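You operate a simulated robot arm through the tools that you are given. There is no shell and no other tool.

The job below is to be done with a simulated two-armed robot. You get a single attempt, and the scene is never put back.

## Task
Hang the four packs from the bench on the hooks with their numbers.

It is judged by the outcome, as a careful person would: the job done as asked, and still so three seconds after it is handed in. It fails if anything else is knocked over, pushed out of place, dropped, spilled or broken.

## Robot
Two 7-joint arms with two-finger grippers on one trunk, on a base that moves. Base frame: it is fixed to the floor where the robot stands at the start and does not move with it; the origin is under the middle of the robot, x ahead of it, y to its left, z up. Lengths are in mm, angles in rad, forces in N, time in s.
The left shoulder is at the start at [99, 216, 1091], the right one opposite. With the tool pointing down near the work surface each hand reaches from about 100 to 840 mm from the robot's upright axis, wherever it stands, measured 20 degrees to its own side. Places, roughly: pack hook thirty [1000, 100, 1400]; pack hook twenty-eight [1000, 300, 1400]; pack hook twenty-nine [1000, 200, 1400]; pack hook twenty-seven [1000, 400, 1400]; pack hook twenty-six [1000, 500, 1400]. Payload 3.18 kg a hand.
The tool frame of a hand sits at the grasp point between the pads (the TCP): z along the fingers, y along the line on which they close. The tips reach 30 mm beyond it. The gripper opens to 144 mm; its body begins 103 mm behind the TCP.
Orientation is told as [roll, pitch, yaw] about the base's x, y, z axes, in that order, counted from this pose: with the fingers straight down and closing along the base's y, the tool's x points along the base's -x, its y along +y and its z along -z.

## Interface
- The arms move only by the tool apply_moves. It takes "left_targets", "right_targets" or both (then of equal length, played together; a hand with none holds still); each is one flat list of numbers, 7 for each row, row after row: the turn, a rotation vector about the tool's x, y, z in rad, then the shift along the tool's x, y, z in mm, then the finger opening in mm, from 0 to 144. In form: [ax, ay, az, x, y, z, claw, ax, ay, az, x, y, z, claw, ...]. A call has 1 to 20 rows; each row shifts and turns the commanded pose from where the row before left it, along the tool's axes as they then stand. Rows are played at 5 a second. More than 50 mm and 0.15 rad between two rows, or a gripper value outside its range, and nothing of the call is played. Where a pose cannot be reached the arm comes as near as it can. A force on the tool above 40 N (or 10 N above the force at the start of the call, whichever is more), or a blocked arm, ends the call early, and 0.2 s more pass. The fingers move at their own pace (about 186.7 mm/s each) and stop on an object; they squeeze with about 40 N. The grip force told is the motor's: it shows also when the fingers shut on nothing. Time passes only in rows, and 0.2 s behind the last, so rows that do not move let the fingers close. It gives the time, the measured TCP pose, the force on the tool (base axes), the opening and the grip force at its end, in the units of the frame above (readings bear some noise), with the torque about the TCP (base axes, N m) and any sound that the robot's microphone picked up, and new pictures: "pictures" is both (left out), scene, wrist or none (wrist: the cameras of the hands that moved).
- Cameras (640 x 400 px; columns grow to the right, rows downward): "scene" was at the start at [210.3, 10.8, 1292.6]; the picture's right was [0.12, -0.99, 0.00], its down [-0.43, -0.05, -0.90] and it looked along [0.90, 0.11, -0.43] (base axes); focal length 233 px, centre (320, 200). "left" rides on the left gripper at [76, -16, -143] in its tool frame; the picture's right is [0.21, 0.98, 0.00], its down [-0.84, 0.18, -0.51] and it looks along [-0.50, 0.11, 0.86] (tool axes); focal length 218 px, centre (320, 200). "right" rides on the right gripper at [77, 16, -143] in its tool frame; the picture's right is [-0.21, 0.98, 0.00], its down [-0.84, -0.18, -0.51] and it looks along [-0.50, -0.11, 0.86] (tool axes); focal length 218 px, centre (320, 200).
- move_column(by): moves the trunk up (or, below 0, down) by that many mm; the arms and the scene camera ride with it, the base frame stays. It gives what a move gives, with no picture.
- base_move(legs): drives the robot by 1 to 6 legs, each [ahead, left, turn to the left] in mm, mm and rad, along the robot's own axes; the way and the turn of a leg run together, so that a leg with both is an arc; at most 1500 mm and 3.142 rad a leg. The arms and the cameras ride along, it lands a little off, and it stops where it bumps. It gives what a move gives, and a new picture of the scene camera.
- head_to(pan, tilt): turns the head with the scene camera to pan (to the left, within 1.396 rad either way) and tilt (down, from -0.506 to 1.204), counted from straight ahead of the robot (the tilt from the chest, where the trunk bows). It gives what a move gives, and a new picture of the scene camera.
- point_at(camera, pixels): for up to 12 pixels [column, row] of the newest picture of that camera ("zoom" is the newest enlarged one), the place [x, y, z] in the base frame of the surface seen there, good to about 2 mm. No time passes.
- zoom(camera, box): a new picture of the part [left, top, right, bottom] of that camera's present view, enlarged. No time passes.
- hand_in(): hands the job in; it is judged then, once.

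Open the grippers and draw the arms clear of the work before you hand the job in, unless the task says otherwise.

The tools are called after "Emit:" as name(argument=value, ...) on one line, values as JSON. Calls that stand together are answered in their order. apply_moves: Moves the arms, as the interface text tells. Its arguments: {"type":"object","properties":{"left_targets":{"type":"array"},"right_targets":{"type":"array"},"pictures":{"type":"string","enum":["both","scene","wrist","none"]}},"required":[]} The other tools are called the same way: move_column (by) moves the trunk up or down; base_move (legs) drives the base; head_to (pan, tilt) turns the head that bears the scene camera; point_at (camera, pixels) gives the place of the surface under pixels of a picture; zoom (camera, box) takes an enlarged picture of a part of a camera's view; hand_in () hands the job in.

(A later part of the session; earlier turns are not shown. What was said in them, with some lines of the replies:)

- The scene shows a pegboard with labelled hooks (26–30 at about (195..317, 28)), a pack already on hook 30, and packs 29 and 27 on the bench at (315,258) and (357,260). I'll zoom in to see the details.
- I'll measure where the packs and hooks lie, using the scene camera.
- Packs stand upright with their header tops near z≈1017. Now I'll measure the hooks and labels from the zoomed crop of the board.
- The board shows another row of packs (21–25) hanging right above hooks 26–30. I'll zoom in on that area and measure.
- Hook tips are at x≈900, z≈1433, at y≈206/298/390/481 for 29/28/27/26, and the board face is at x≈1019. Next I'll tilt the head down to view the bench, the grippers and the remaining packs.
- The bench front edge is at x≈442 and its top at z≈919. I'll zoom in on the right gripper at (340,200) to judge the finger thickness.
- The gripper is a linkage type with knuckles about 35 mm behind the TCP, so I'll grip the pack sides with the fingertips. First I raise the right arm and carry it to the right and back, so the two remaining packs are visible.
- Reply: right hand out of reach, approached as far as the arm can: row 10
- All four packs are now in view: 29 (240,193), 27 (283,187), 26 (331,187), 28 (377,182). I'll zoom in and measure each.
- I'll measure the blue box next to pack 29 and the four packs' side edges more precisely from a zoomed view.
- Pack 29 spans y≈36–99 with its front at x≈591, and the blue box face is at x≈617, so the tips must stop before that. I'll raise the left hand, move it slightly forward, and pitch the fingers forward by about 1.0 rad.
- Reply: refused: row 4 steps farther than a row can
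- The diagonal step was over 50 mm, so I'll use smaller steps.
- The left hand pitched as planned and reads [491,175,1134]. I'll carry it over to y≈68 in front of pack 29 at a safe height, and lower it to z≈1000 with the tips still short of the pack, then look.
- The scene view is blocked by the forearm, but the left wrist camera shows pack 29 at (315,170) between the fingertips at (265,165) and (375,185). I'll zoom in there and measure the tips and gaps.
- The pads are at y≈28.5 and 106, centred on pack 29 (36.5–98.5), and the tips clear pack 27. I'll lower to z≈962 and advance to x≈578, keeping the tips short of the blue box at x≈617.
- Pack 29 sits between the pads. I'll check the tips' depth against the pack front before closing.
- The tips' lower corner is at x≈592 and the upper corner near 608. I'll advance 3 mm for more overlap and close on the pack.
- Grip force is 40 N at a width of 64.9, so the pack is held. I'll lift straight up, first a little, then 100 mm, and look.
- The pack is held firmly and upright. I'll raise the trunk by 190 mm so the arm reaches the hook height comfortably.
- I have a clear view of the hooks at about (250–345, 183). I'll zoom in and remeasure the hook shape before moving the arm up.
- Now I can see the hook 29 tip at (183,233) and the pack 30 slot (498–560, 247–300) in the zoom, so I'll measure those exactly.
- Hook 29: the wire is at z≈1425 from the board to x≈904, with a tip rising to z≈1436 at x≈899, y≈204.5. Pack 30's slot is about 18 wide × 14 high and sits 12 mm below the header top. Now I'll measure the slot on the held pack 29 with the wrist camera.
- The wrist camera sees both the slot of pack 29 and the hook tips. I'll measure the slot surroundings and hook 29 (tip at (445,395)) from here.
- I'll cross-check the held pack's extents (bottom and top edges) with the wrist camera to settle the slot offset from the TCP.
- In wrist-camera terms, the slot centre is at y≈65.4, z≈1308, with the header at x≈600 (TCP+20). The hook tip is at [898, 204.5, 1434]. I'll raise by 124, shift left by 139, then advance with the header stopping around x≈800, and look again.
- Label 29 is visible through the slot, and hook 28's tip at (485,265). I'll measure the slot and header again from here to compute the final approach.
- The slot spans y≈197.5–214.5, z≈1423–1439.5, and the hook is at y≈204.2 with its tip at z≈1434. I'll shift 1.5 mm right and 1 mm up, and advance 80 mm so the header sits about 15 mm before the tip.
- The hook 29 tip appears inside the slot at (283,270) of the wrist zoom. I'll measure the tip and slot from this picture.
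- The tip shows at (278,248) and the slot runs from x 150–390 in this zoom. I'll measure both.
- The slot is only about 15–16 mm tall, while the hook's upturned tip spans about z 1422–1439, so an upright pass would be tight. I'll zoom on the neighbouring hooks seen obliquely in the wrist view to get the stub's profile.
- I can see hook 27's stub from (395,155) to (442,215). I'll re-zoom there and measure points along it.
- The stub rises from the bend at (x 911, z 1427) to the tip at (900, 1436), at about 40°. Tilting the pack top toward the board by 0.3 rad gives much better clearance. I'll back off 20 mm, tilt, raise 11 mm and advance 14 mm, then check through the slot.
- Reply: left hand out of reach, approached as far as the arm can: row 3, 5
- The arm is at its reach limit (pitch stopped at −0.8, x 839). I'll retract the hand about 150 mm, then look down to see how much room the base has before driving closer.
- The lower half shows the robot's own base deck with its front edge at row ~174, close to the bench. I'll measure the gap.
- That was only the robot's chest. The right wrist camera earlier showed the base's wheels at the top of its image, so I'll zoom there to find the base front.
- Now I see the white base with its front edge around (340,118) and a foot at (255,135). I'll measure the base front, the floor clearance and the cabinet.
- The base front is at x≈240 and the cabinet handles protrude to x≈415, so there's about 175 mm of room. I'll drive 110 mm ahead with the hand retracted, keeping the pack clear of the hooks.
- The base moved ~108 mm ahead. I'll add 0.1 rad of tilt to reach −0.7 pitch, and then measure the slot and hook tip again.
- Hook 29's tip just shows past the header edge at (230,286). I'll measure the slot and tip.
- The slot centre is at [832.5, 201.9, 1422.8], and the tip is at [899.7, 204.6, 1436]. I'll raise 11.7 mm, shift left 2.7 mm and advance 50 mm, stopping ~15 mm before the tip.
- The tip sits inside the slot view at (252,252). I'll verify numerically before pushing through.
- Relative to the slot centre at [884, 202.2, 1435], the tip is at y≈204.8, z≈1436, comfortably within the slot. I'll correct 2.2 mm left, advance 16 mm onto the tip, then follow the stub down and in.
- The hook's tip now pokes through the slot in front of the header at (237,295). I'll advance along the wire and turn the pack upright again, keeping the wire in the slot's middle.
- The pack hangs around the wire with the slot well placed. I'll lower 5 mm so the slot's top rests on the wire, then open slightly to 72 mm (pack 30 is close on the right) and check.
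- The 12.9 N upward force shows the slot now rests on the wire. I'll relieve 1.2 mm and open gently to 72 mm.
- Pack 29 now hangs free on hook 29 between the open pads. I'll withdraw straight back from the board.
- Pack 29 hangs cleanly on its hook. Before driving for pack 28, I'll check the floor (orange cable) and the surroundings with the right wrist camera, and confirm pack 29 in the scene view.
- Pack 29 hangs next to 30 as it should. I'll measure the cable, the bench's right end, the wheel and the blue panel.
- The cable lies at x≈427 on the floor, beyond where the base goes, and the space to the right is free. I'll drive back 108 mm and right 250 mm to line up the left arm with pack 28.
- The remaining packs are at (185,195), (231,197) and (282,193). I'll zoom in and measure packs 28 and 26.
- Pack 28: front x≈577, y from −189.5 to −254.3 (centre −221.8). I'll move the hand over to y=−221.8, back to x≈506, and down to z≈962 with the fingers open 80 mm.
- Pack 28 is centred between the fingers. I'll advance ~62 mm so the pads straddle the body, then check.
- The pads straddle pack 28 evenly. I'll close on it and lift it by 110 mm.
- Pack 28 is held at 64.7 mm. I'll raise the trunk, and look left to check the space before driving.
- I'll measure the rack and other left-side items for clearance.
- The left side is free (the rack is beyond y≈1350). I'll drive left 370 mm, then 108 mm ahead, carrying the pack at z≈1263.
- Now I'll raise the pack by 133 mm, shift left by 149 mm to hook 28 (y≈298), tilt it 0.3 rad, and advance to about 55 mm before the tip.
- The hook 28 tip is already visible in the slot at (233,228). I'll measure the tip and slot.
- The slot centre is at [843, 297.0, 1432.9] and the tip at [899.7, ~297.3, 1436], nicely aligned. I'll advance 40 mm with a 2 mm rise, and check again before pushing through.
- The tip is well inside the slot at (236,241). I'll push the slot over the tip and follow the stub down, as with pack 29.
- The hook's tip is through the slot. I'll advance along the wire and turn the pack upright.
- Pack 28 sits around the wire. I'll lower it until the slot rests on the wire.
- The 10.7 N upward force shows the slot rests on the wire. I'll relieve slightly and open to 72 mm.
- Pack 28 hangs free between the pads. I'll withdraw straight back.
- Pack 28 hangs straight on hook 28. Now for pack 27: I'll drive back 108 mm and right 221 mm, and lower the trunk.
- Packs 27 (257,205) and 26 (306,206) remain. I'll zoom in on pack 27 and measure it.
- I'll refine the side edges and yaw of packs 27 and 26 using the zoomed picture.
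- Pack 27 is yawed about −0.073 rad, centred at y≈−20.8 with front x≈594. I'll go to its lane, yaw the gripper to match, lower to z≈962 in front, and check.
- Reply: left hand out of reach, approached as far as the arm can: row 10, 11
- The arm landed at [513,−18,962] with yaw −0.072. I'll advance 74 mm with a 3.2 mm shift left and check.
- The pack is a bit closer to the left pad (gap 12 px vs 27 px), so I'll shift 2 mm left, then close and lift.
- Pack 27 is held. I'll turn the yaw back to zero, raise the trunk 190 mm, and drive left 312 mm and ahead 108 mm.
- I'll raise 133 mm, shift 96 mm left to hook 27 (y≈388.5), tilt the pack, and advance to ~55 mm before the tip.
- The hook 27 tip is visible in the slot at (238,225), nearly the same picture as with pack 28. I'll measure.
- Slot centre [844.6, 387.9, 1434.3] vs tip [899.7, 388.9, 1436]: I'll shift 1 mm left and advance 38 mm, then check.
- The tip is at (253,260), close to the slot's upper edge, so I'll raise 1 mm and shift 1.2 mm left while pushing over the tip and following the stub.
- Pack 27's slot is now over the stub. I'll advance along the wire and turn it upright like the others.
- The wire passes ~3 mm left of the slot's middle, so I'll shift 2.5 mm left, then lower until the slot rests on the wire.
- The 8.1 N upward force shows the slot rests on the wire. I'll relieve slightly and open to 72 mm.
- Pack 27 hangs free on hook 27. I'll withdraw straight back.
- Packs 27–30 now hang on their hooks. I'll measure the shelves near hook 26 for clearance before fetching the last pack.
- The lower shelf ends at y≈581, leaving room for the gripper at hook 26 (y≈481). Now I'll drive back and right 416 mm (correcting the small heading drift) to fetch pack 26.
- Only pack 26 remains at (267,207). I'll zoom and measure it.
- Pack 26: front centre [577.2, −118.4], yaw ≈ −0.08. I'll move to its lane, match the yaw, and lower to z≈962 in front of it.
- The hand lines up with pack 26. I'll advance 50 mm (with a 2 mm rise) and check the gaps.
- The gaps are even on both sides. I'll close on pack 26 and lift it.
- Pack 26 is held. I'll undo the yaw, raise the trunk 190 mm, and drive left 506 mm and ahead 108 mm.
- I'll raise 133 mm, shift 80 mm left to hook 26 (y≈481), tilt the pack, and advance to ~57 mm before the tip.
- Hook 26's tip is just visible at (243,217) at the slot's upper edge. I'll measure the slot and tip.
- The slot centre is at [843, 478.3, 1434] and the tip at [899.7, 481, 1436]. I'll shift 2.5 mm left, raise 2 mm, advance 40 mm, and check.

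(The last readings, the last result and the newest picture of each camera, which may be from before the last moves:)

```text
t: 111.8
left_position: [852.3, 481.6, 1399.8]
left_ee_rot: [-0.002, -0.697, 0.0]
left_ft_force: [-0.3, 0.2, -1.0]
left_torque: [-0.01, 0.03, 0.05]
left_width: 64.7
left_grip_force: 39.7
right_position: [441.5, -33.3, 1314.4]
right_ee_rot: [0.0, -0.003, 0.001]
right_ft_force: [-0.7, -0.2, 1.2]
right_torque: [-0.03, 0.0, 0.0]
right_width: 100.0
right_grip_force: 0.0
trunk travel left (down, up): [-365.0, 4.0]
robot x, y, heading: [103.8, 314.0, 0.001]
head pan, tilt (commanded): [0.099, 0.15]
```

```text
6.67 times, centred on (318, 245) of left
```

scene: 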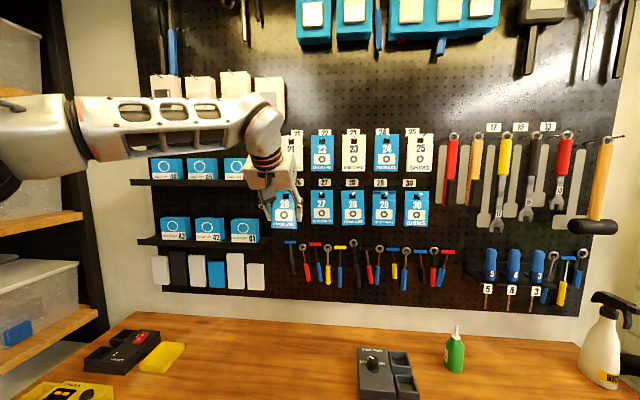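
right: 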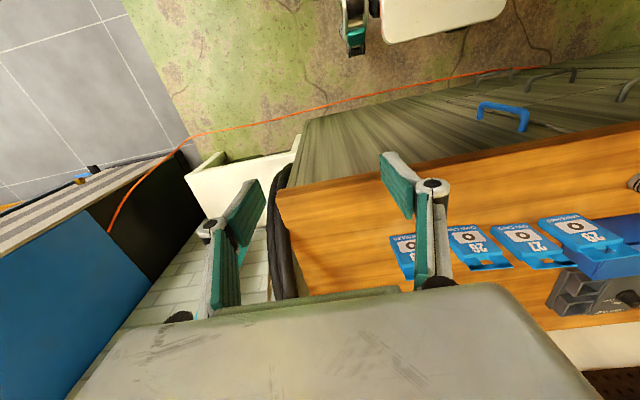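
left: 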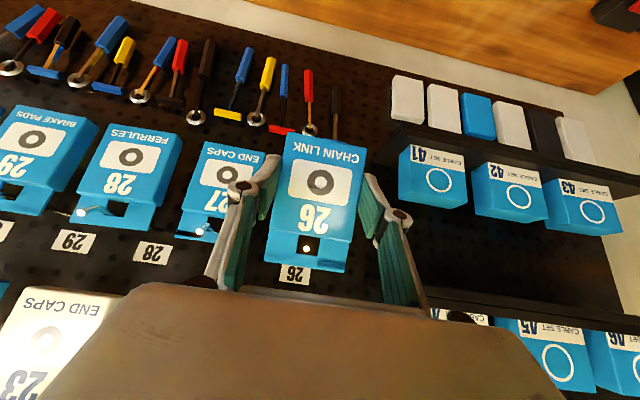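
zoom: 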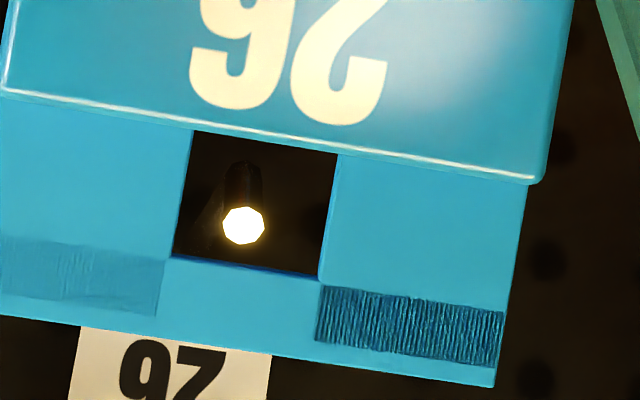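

The tip is well within the slot at (243,224). I'll push the slot over the tip and follow the stub down.

Emit:
apply_moves(left_targets=[0, 0, 0, -6.1, 0, 5.6, 50, 0, 0, 0, -6.1, 0, 5.6, 50, 0, 0, 0, -0.98, 0, 4.74, 50, 0, 0, 0, -0.98, 0, 4.74, 50, 0, 0, 0, -0.98, 0, 4.74, 50], pictures="wrist")

Emit:
zoom(camera="left", box=[270, 215, 366, 275])

```text
t: 113.0
left_position: [879.4, 484.0, 1388.8]
left_ee_rot: [-0.003, -0.7, -0.001]
left_ft_force: [0.4, -0.1, -0.1]
left_torque: [-0.03, -0.01, 0.01]
left_width: 64.6
left_grip_force: 39.7
right_position: [442.2, -33.0, 1313.2]
right_ee_rot: [0.0, -0.002, 0.001]
right_ft_force: [0.1, 0.3, -0.5]
right_torque: [-0.01, -0.01, -0.01]
right_width: 100.2
right_grip_force: 0.1
trunk travel left (down, up): [-365.0, 4.0]
robot x, y, heading: [105.3, 314.1, 0.006]
head pan, tilt (commanded): [0.099, 0.15]
```

left: 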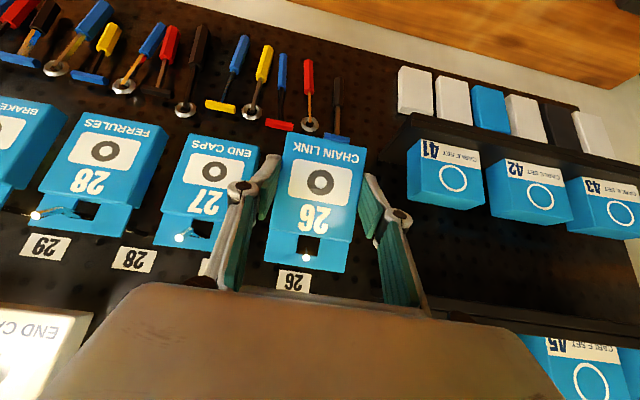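

```text
6.67 times, centred on (318, 245) of left
```

zoom: 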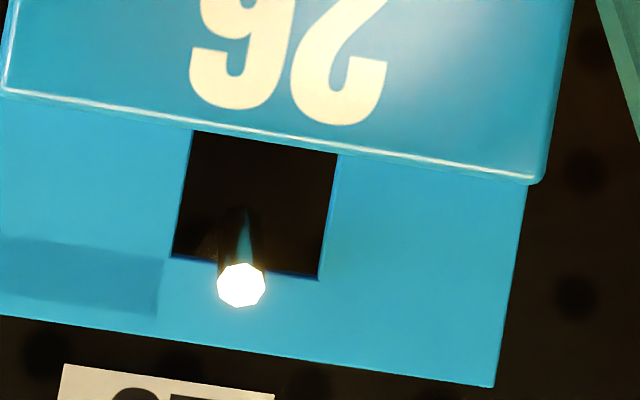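

Pack 26's slot is over the stub. I'll advance along the wire and turn the pack upright.

Emit:
apply_moves(left_targets=[0, 0, 0, -8.5, 0, 8.5, 50, 0, 0, 0, -2.84, 0, 5.0, 50, 0, -0.15, 0, 0, 0, 0, 50, 0, 0, 0, -4.5, 0, 10.4, 50, 0, -0.15, 0, 0, 0, 0, 50, 0, 0, 0, -1.66, 0, 5.35, 50], pictures="both")

Emit:
zoom(camera="left", box=[270, 215, 366, 275])

```text
t: 114.4
left_position: [912.6, 484.5, 1380.4]
left_ee_rot: [-0.001, -0.998, 0.001]
left_ft_force: [0.4, -0.1, -0.9]
left_torque: [0.01, 0.01, 0.04]
left_width: 64.8
left_grip_force: 40.2
right_position: [443.5, -35.0, 1313.5]
right_ee_rot: [-0.001, -0.003, 0.002]
right_ft_force: [0.5, 0.6, 0.0]
right_torque: [0.04, 0.05, 0.0]
right_width: 99.8
right_grip_force: 0.0
trunk travel left (down, up): [-365.0, 4.0]
robot x, y, heading: [104.1, 317.2, 0.011]
head pan, tilt (commanded): [0.099, 0.15]
```

scene: 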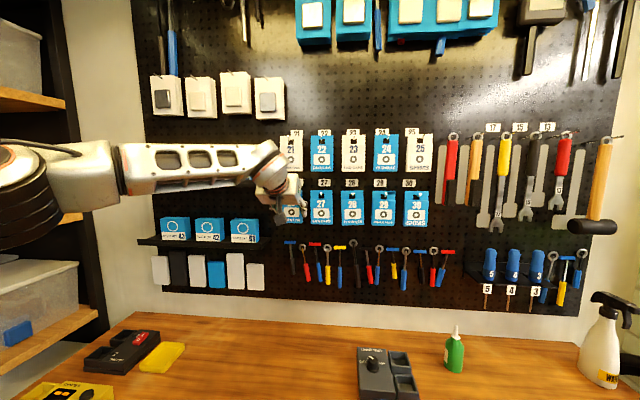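
left: 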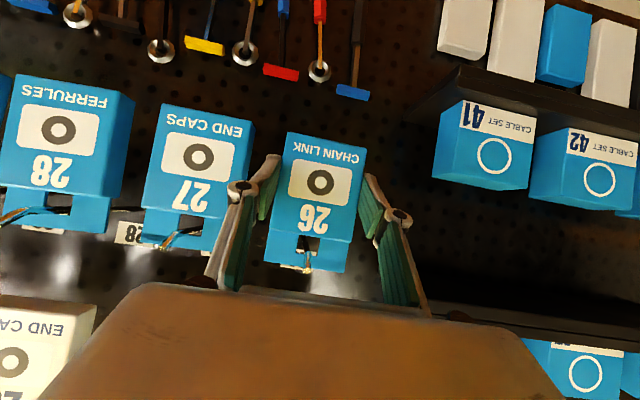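

```text
6.67 times, centred on (318, 245) of left
```

zoom: 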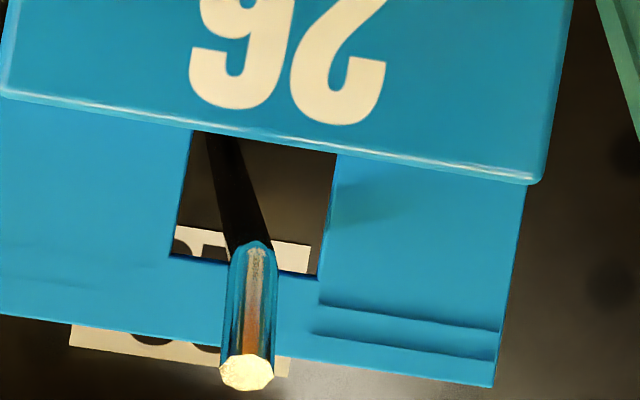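

The wire is centred in the slot. I'll lower pack 26 until it rests on the hook.

Emit:
apply_moves(left_targets=[0, 0, 0, 2.1, 0, 1.35, 50, 0, 0, 0, 2.1, 0, 1.35, 50], pictures="none")

```text
t: 115.0
left_position: [911.4, 485.7, 1379.1]
left_ee_rot: [-0.004, -1.006, 0.004]
left_ft_force: [1.6, 0.9, 8.7]
left_torque: [-0.11, -0.09, 0.07]
left_width: 64.5
left_grip_force: 40.0
right_position: [442.0, -33.1, 1313.9]
right_ee_rot: [-0.001, -0.003, 0.004]
right_ft_force: [1.0, -0.2, 0.1]
right_torque: [-0.03, 0.02, 0.02]
right_width: 99.7
right_grip_force: 0.0
trunk travel left (down, up): [-365.0, 4.0]
robot x, y, heading: [104.8, 313.1, 0.006]
head pan, tilt (commanded): [0.099, 0.15]
```

The 8.7 N upward force shows it rests on the wire. I'll relieve slightly and open to 72 mm.

Emit:
apply_moves(left_targets=[0, 0, 0, -0.8, 0, -0.5, 50, 0, 0, 0, 0, 0, 0, 72, 0, 0, 0, 0, 0, 0, 72, 0, 0, 0, 0, 0, 0, 72], pictures="wrist")

Emit:
zoom(camera="left", box=[220, 135, 420, 285])

```text
t: 116.0
left_position: [911.9, 483.1, 1377.7]
left_ee_rot: [0.0, -0.999, 0.002]
left_ft_force: [0.6, -0.5, -0.6]
left_torque: [-0.02, -0.02, -0.03]
left_width: 72.1
left_grip_force: 0.0
right_position: [441.9, -31.8, 1313.5]
right_ee_rot: [-0.002, -0.003, 0.002]
right_ft_force: [0.4, -0.7, 0.1]
right_torque: [0.04, -0.02, -0.02]
right_width: 99.9
right_grip_force: 0.2
trunk travel left (down, up): [-365.0, 4.0]
robot x, y, heading: [101.9, 312.7, 0.004]
head pan, tilt (commanded): [0.099, 0.15]
```

left: 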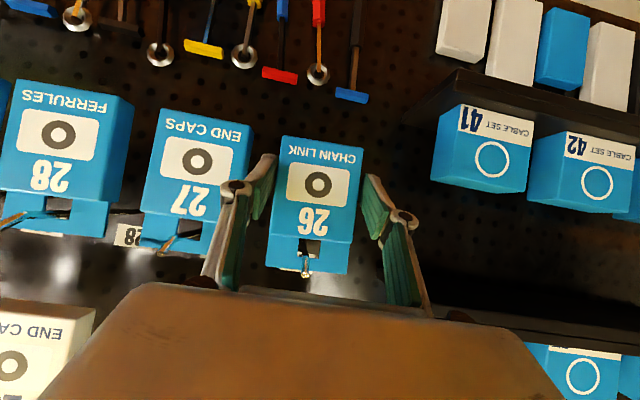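

```text
2.67 times, centred on (320, 210) of left
```

zoom: 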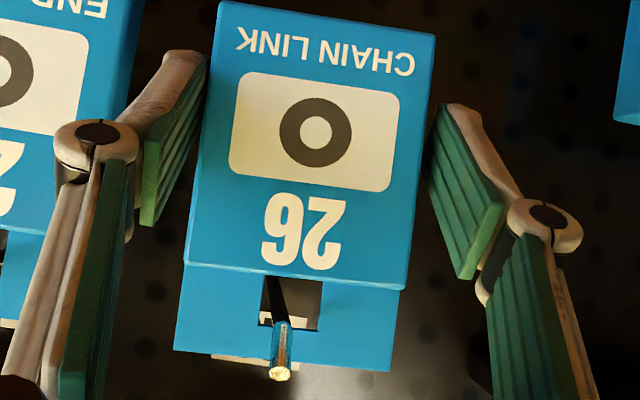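

Pack 26 hangs free on hook 26. I'll withdraw the hand straight back from the board.

Emit:
apply_moves(left_targets=[0, 0, 0, 5.4, 0, -8.4, 72, 0, 0, 0, 10.8, 0, -16.8, 72, 0, 0, 0, 21.6, 0, -33.7, 72, 0, 0, 0, 21.6, 0, -33.7, 80, 0, 0, 0, 21.6, 0, -33.7, 80, 0, 0, 0, 21.6, 0, -33.7, 80], pictures="both")

Emit:
zoom(camera="left", box=[100, 125, 400, 312])

Emit:
zoom(camera="scene", box=[260, 120, 440, 240])

```text
t: 117.4
left_position: [720.6, 483.5, 1378.5]
left_ee_rot: [-0.004, -1.0, 0.003]
left_ft_force: [-0.4, 0.2, 0.3]
left_torque: [0.01, 0.01, -0.01]
left_width: 80.2
left_grip_force: 0.0
right_position: [439.3, -31.8, 1314.2]
right_ee_rot: [0.001, -0.004, 0.002]
right_ft_force: [-1.0, 0.2, -0.7]
right_torque: [-0.06, 0.0, -0.02]
right_width: 100.0
right_grip_force: 0.0
trunk travel left (down, up): [-365.0, 4.0]
robot x, y, heading: [101.8, 312.7, 0.003]
head pan, tilt (commanded): [0.099, 0.15]
```

scene: 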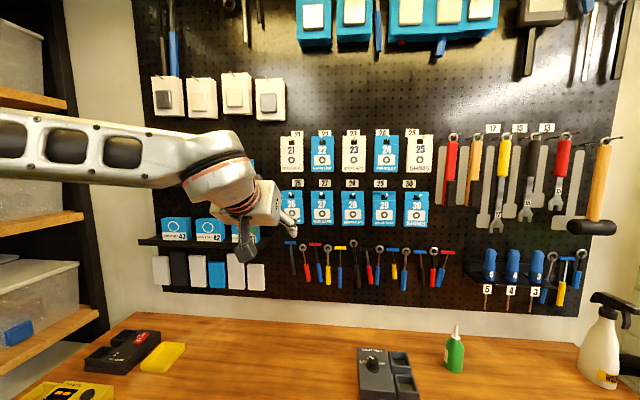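
left: 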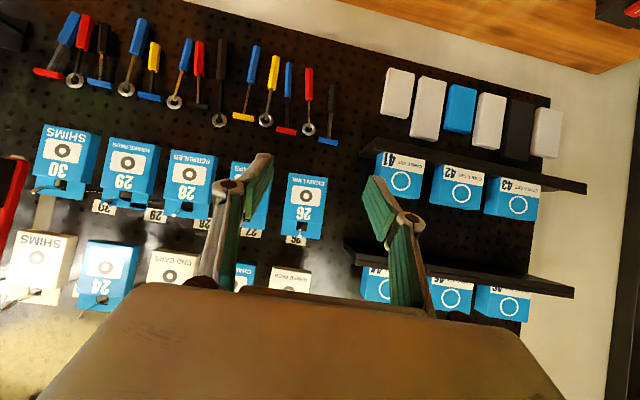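

```text
2.13 times, centred on (250, 218) of left
```

zoom: 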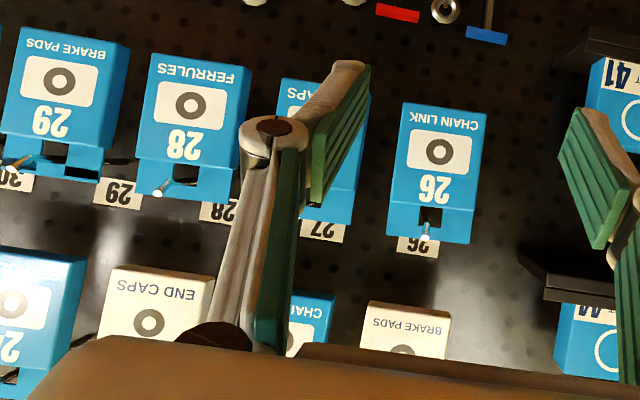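

```text
3.33 times, centred on (350, 180) of scene
```

zoom: 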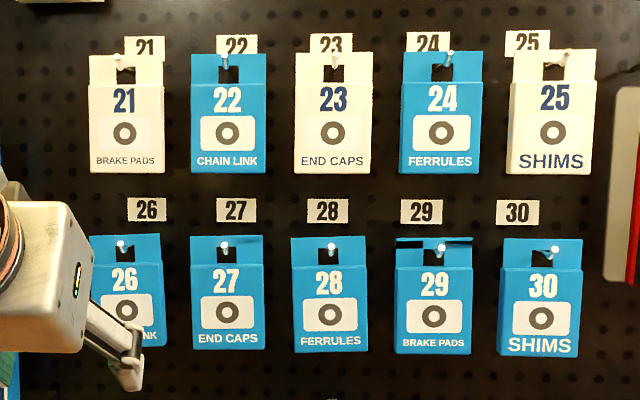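

All packs 26–30 hang on their hooks. I'll back the base away 200 mm so both arms are clear of the work, then open both grippers fully and look again.

Emit:
base_move(legs=[[-200, 0, 0]])

Emit:
apply_moves(left_targets=[0, 0, 0, 21.6, 0, -33.7, 100, 0, 0, 0, 21.6, 0, -33.7, 144, 0, 0, 0, 0, 0, 0, 144], right_targets=[0, 0, 0, 0, 0, 0, 120, 0, 0, 0, 0, 0, 0, 144, 0, 0, 0, 0, 0, 0, 144], pictures="none")

Emit:
head_to(pan=0.0, tilt=0.25)

```text
t: 119.0
left_position: [520.8, 482.7, 1376.5]
left_ee_rot: [-0.002, -1.0, 0.001]
left_ft_force: [0.0, -0.3, 0.3]
left_torque: [0.0, -0.04, 0.01]
left_width: 79.9
left_grip_force: 0.0
right_position: [240.3, -32.1, 1313.9]
right_ee_rot: [-0.001, -0.001, 0.001]
right_ft_force: [0.0, -0.5, -0.2]
right_torque: [-0.01, 0.0, 0.03]
right_width: 99.8
right_grip_force: 0.1
trunk travel left (down, up): [-365.0, 4.0]
robot x, y, heading: [-98.3, 313.7, 0.011]
head pan, tilt (commanded): [0.099, 0.15]
```

scene: 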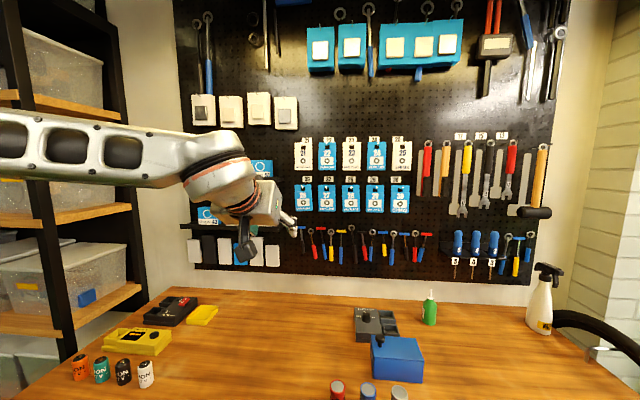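

```text
t: 119.8
left_position: [443.1, 480.9, 1377.9]
left_ee_rot: [-0.001, -0.998, 0.004]
left_ft_force: [-0.1, -0.2, 0.0]
left_torque: [0.0, -0.03, 0.0]
left_width: 143.9
left_grip_force: 0.0
right_position: [241.8, -34.6, 1313.8]
right_ee_rot: [0.001, -0.002, 0.001]
right_ft_force: [0.6, 0.1, 0.3]
right_torque: [-0.01, 0.03, 0.01]
right_width: 144.0
right_grip_force: 0.1
trunk travel left (down, up): [-365.0, 4.0]
robot x, y, heading: [-102.2, 312.6, 0.005]
head pan, tilt (commanded): [0.099, 0.15]
```

```text
t: 120.5
left_position: [440.6, 481.4, 1376.8]
left_ee_rot: [-0.002, -0.999, 0.003]
left_ft_force: [-0.4, 0.5, -0.1]
left_torque: [0.03, -0.01, -0.02]
left_width: 144.0
left_grip_force: 0.1
right_position: [239.4, -33.3, 1313.1]
right_ee_rot: [0.002, -0.002, 0.001]
right_ft_force: [0.7, -0.1, -0.3]
right_torque: [0.01, -0.01, 0.03]
right_width: 144.0
right_grip_force: 0.1
trunk travel left (down, up): [-365.0, 4.0]
robot x, y, heading: [-99.6, 313.8, 0.006]
head pan, tilt (commanded): [0.0, 0.25]
```

scene: 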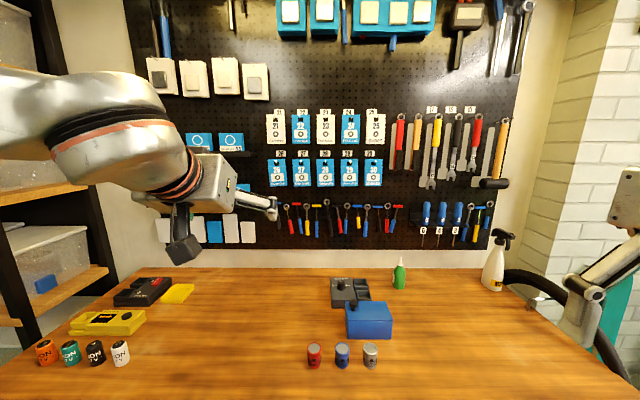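

The whole bench and board are in view, with nothing out of place and both grippers open and clear. I'll take one last zoom on the five hanging packs to confirm they are steady.

Emit:
zoom(camera="scene", box=[255, 100, 395, 195])

Emit:
point_at(camera="scene", pixels=[[276, 175], [301, 175], [325, 175], [349, 175], [373, 175]])

```text
4.21 times, centred on (325, 148) of scene
```

zoom: 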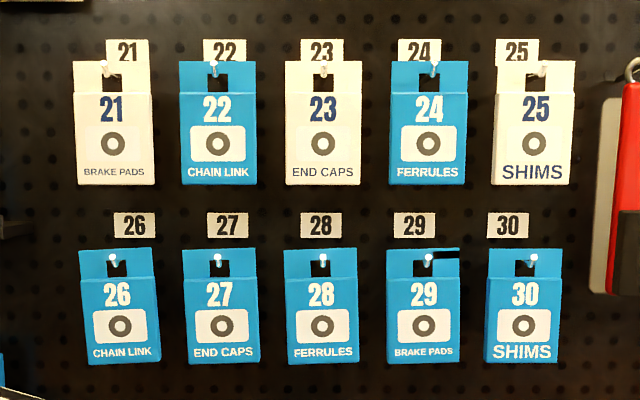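

```text
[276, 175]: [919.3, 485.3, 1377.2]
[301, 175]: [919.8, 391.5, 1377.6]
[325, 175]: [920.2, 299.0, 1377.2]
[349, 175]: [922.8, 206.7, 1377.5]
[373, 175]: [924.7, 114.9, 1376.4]
```

All four packs hang steadily on hooks 26, 27, 28 and 29 next to pack 30. Nothing else has been disturbed, and the grippers are open and clear, so I hand the job in.

Emit:
hand_in()

```text
The job is handed in.
```

All four packs from the bench are on their numbered hooks: 26 (Chain Link), 27 (End Caps), 28 (Ferrules) and 29 (Brake Pads). They hang in a row next to pack 30, which was already up.

In the last picture before handing in, the five packs hung level and steady. The items on the bench and the other packs on the board looked undisturbed. Both grippers were open and drawn back from the work when I handed the job in.
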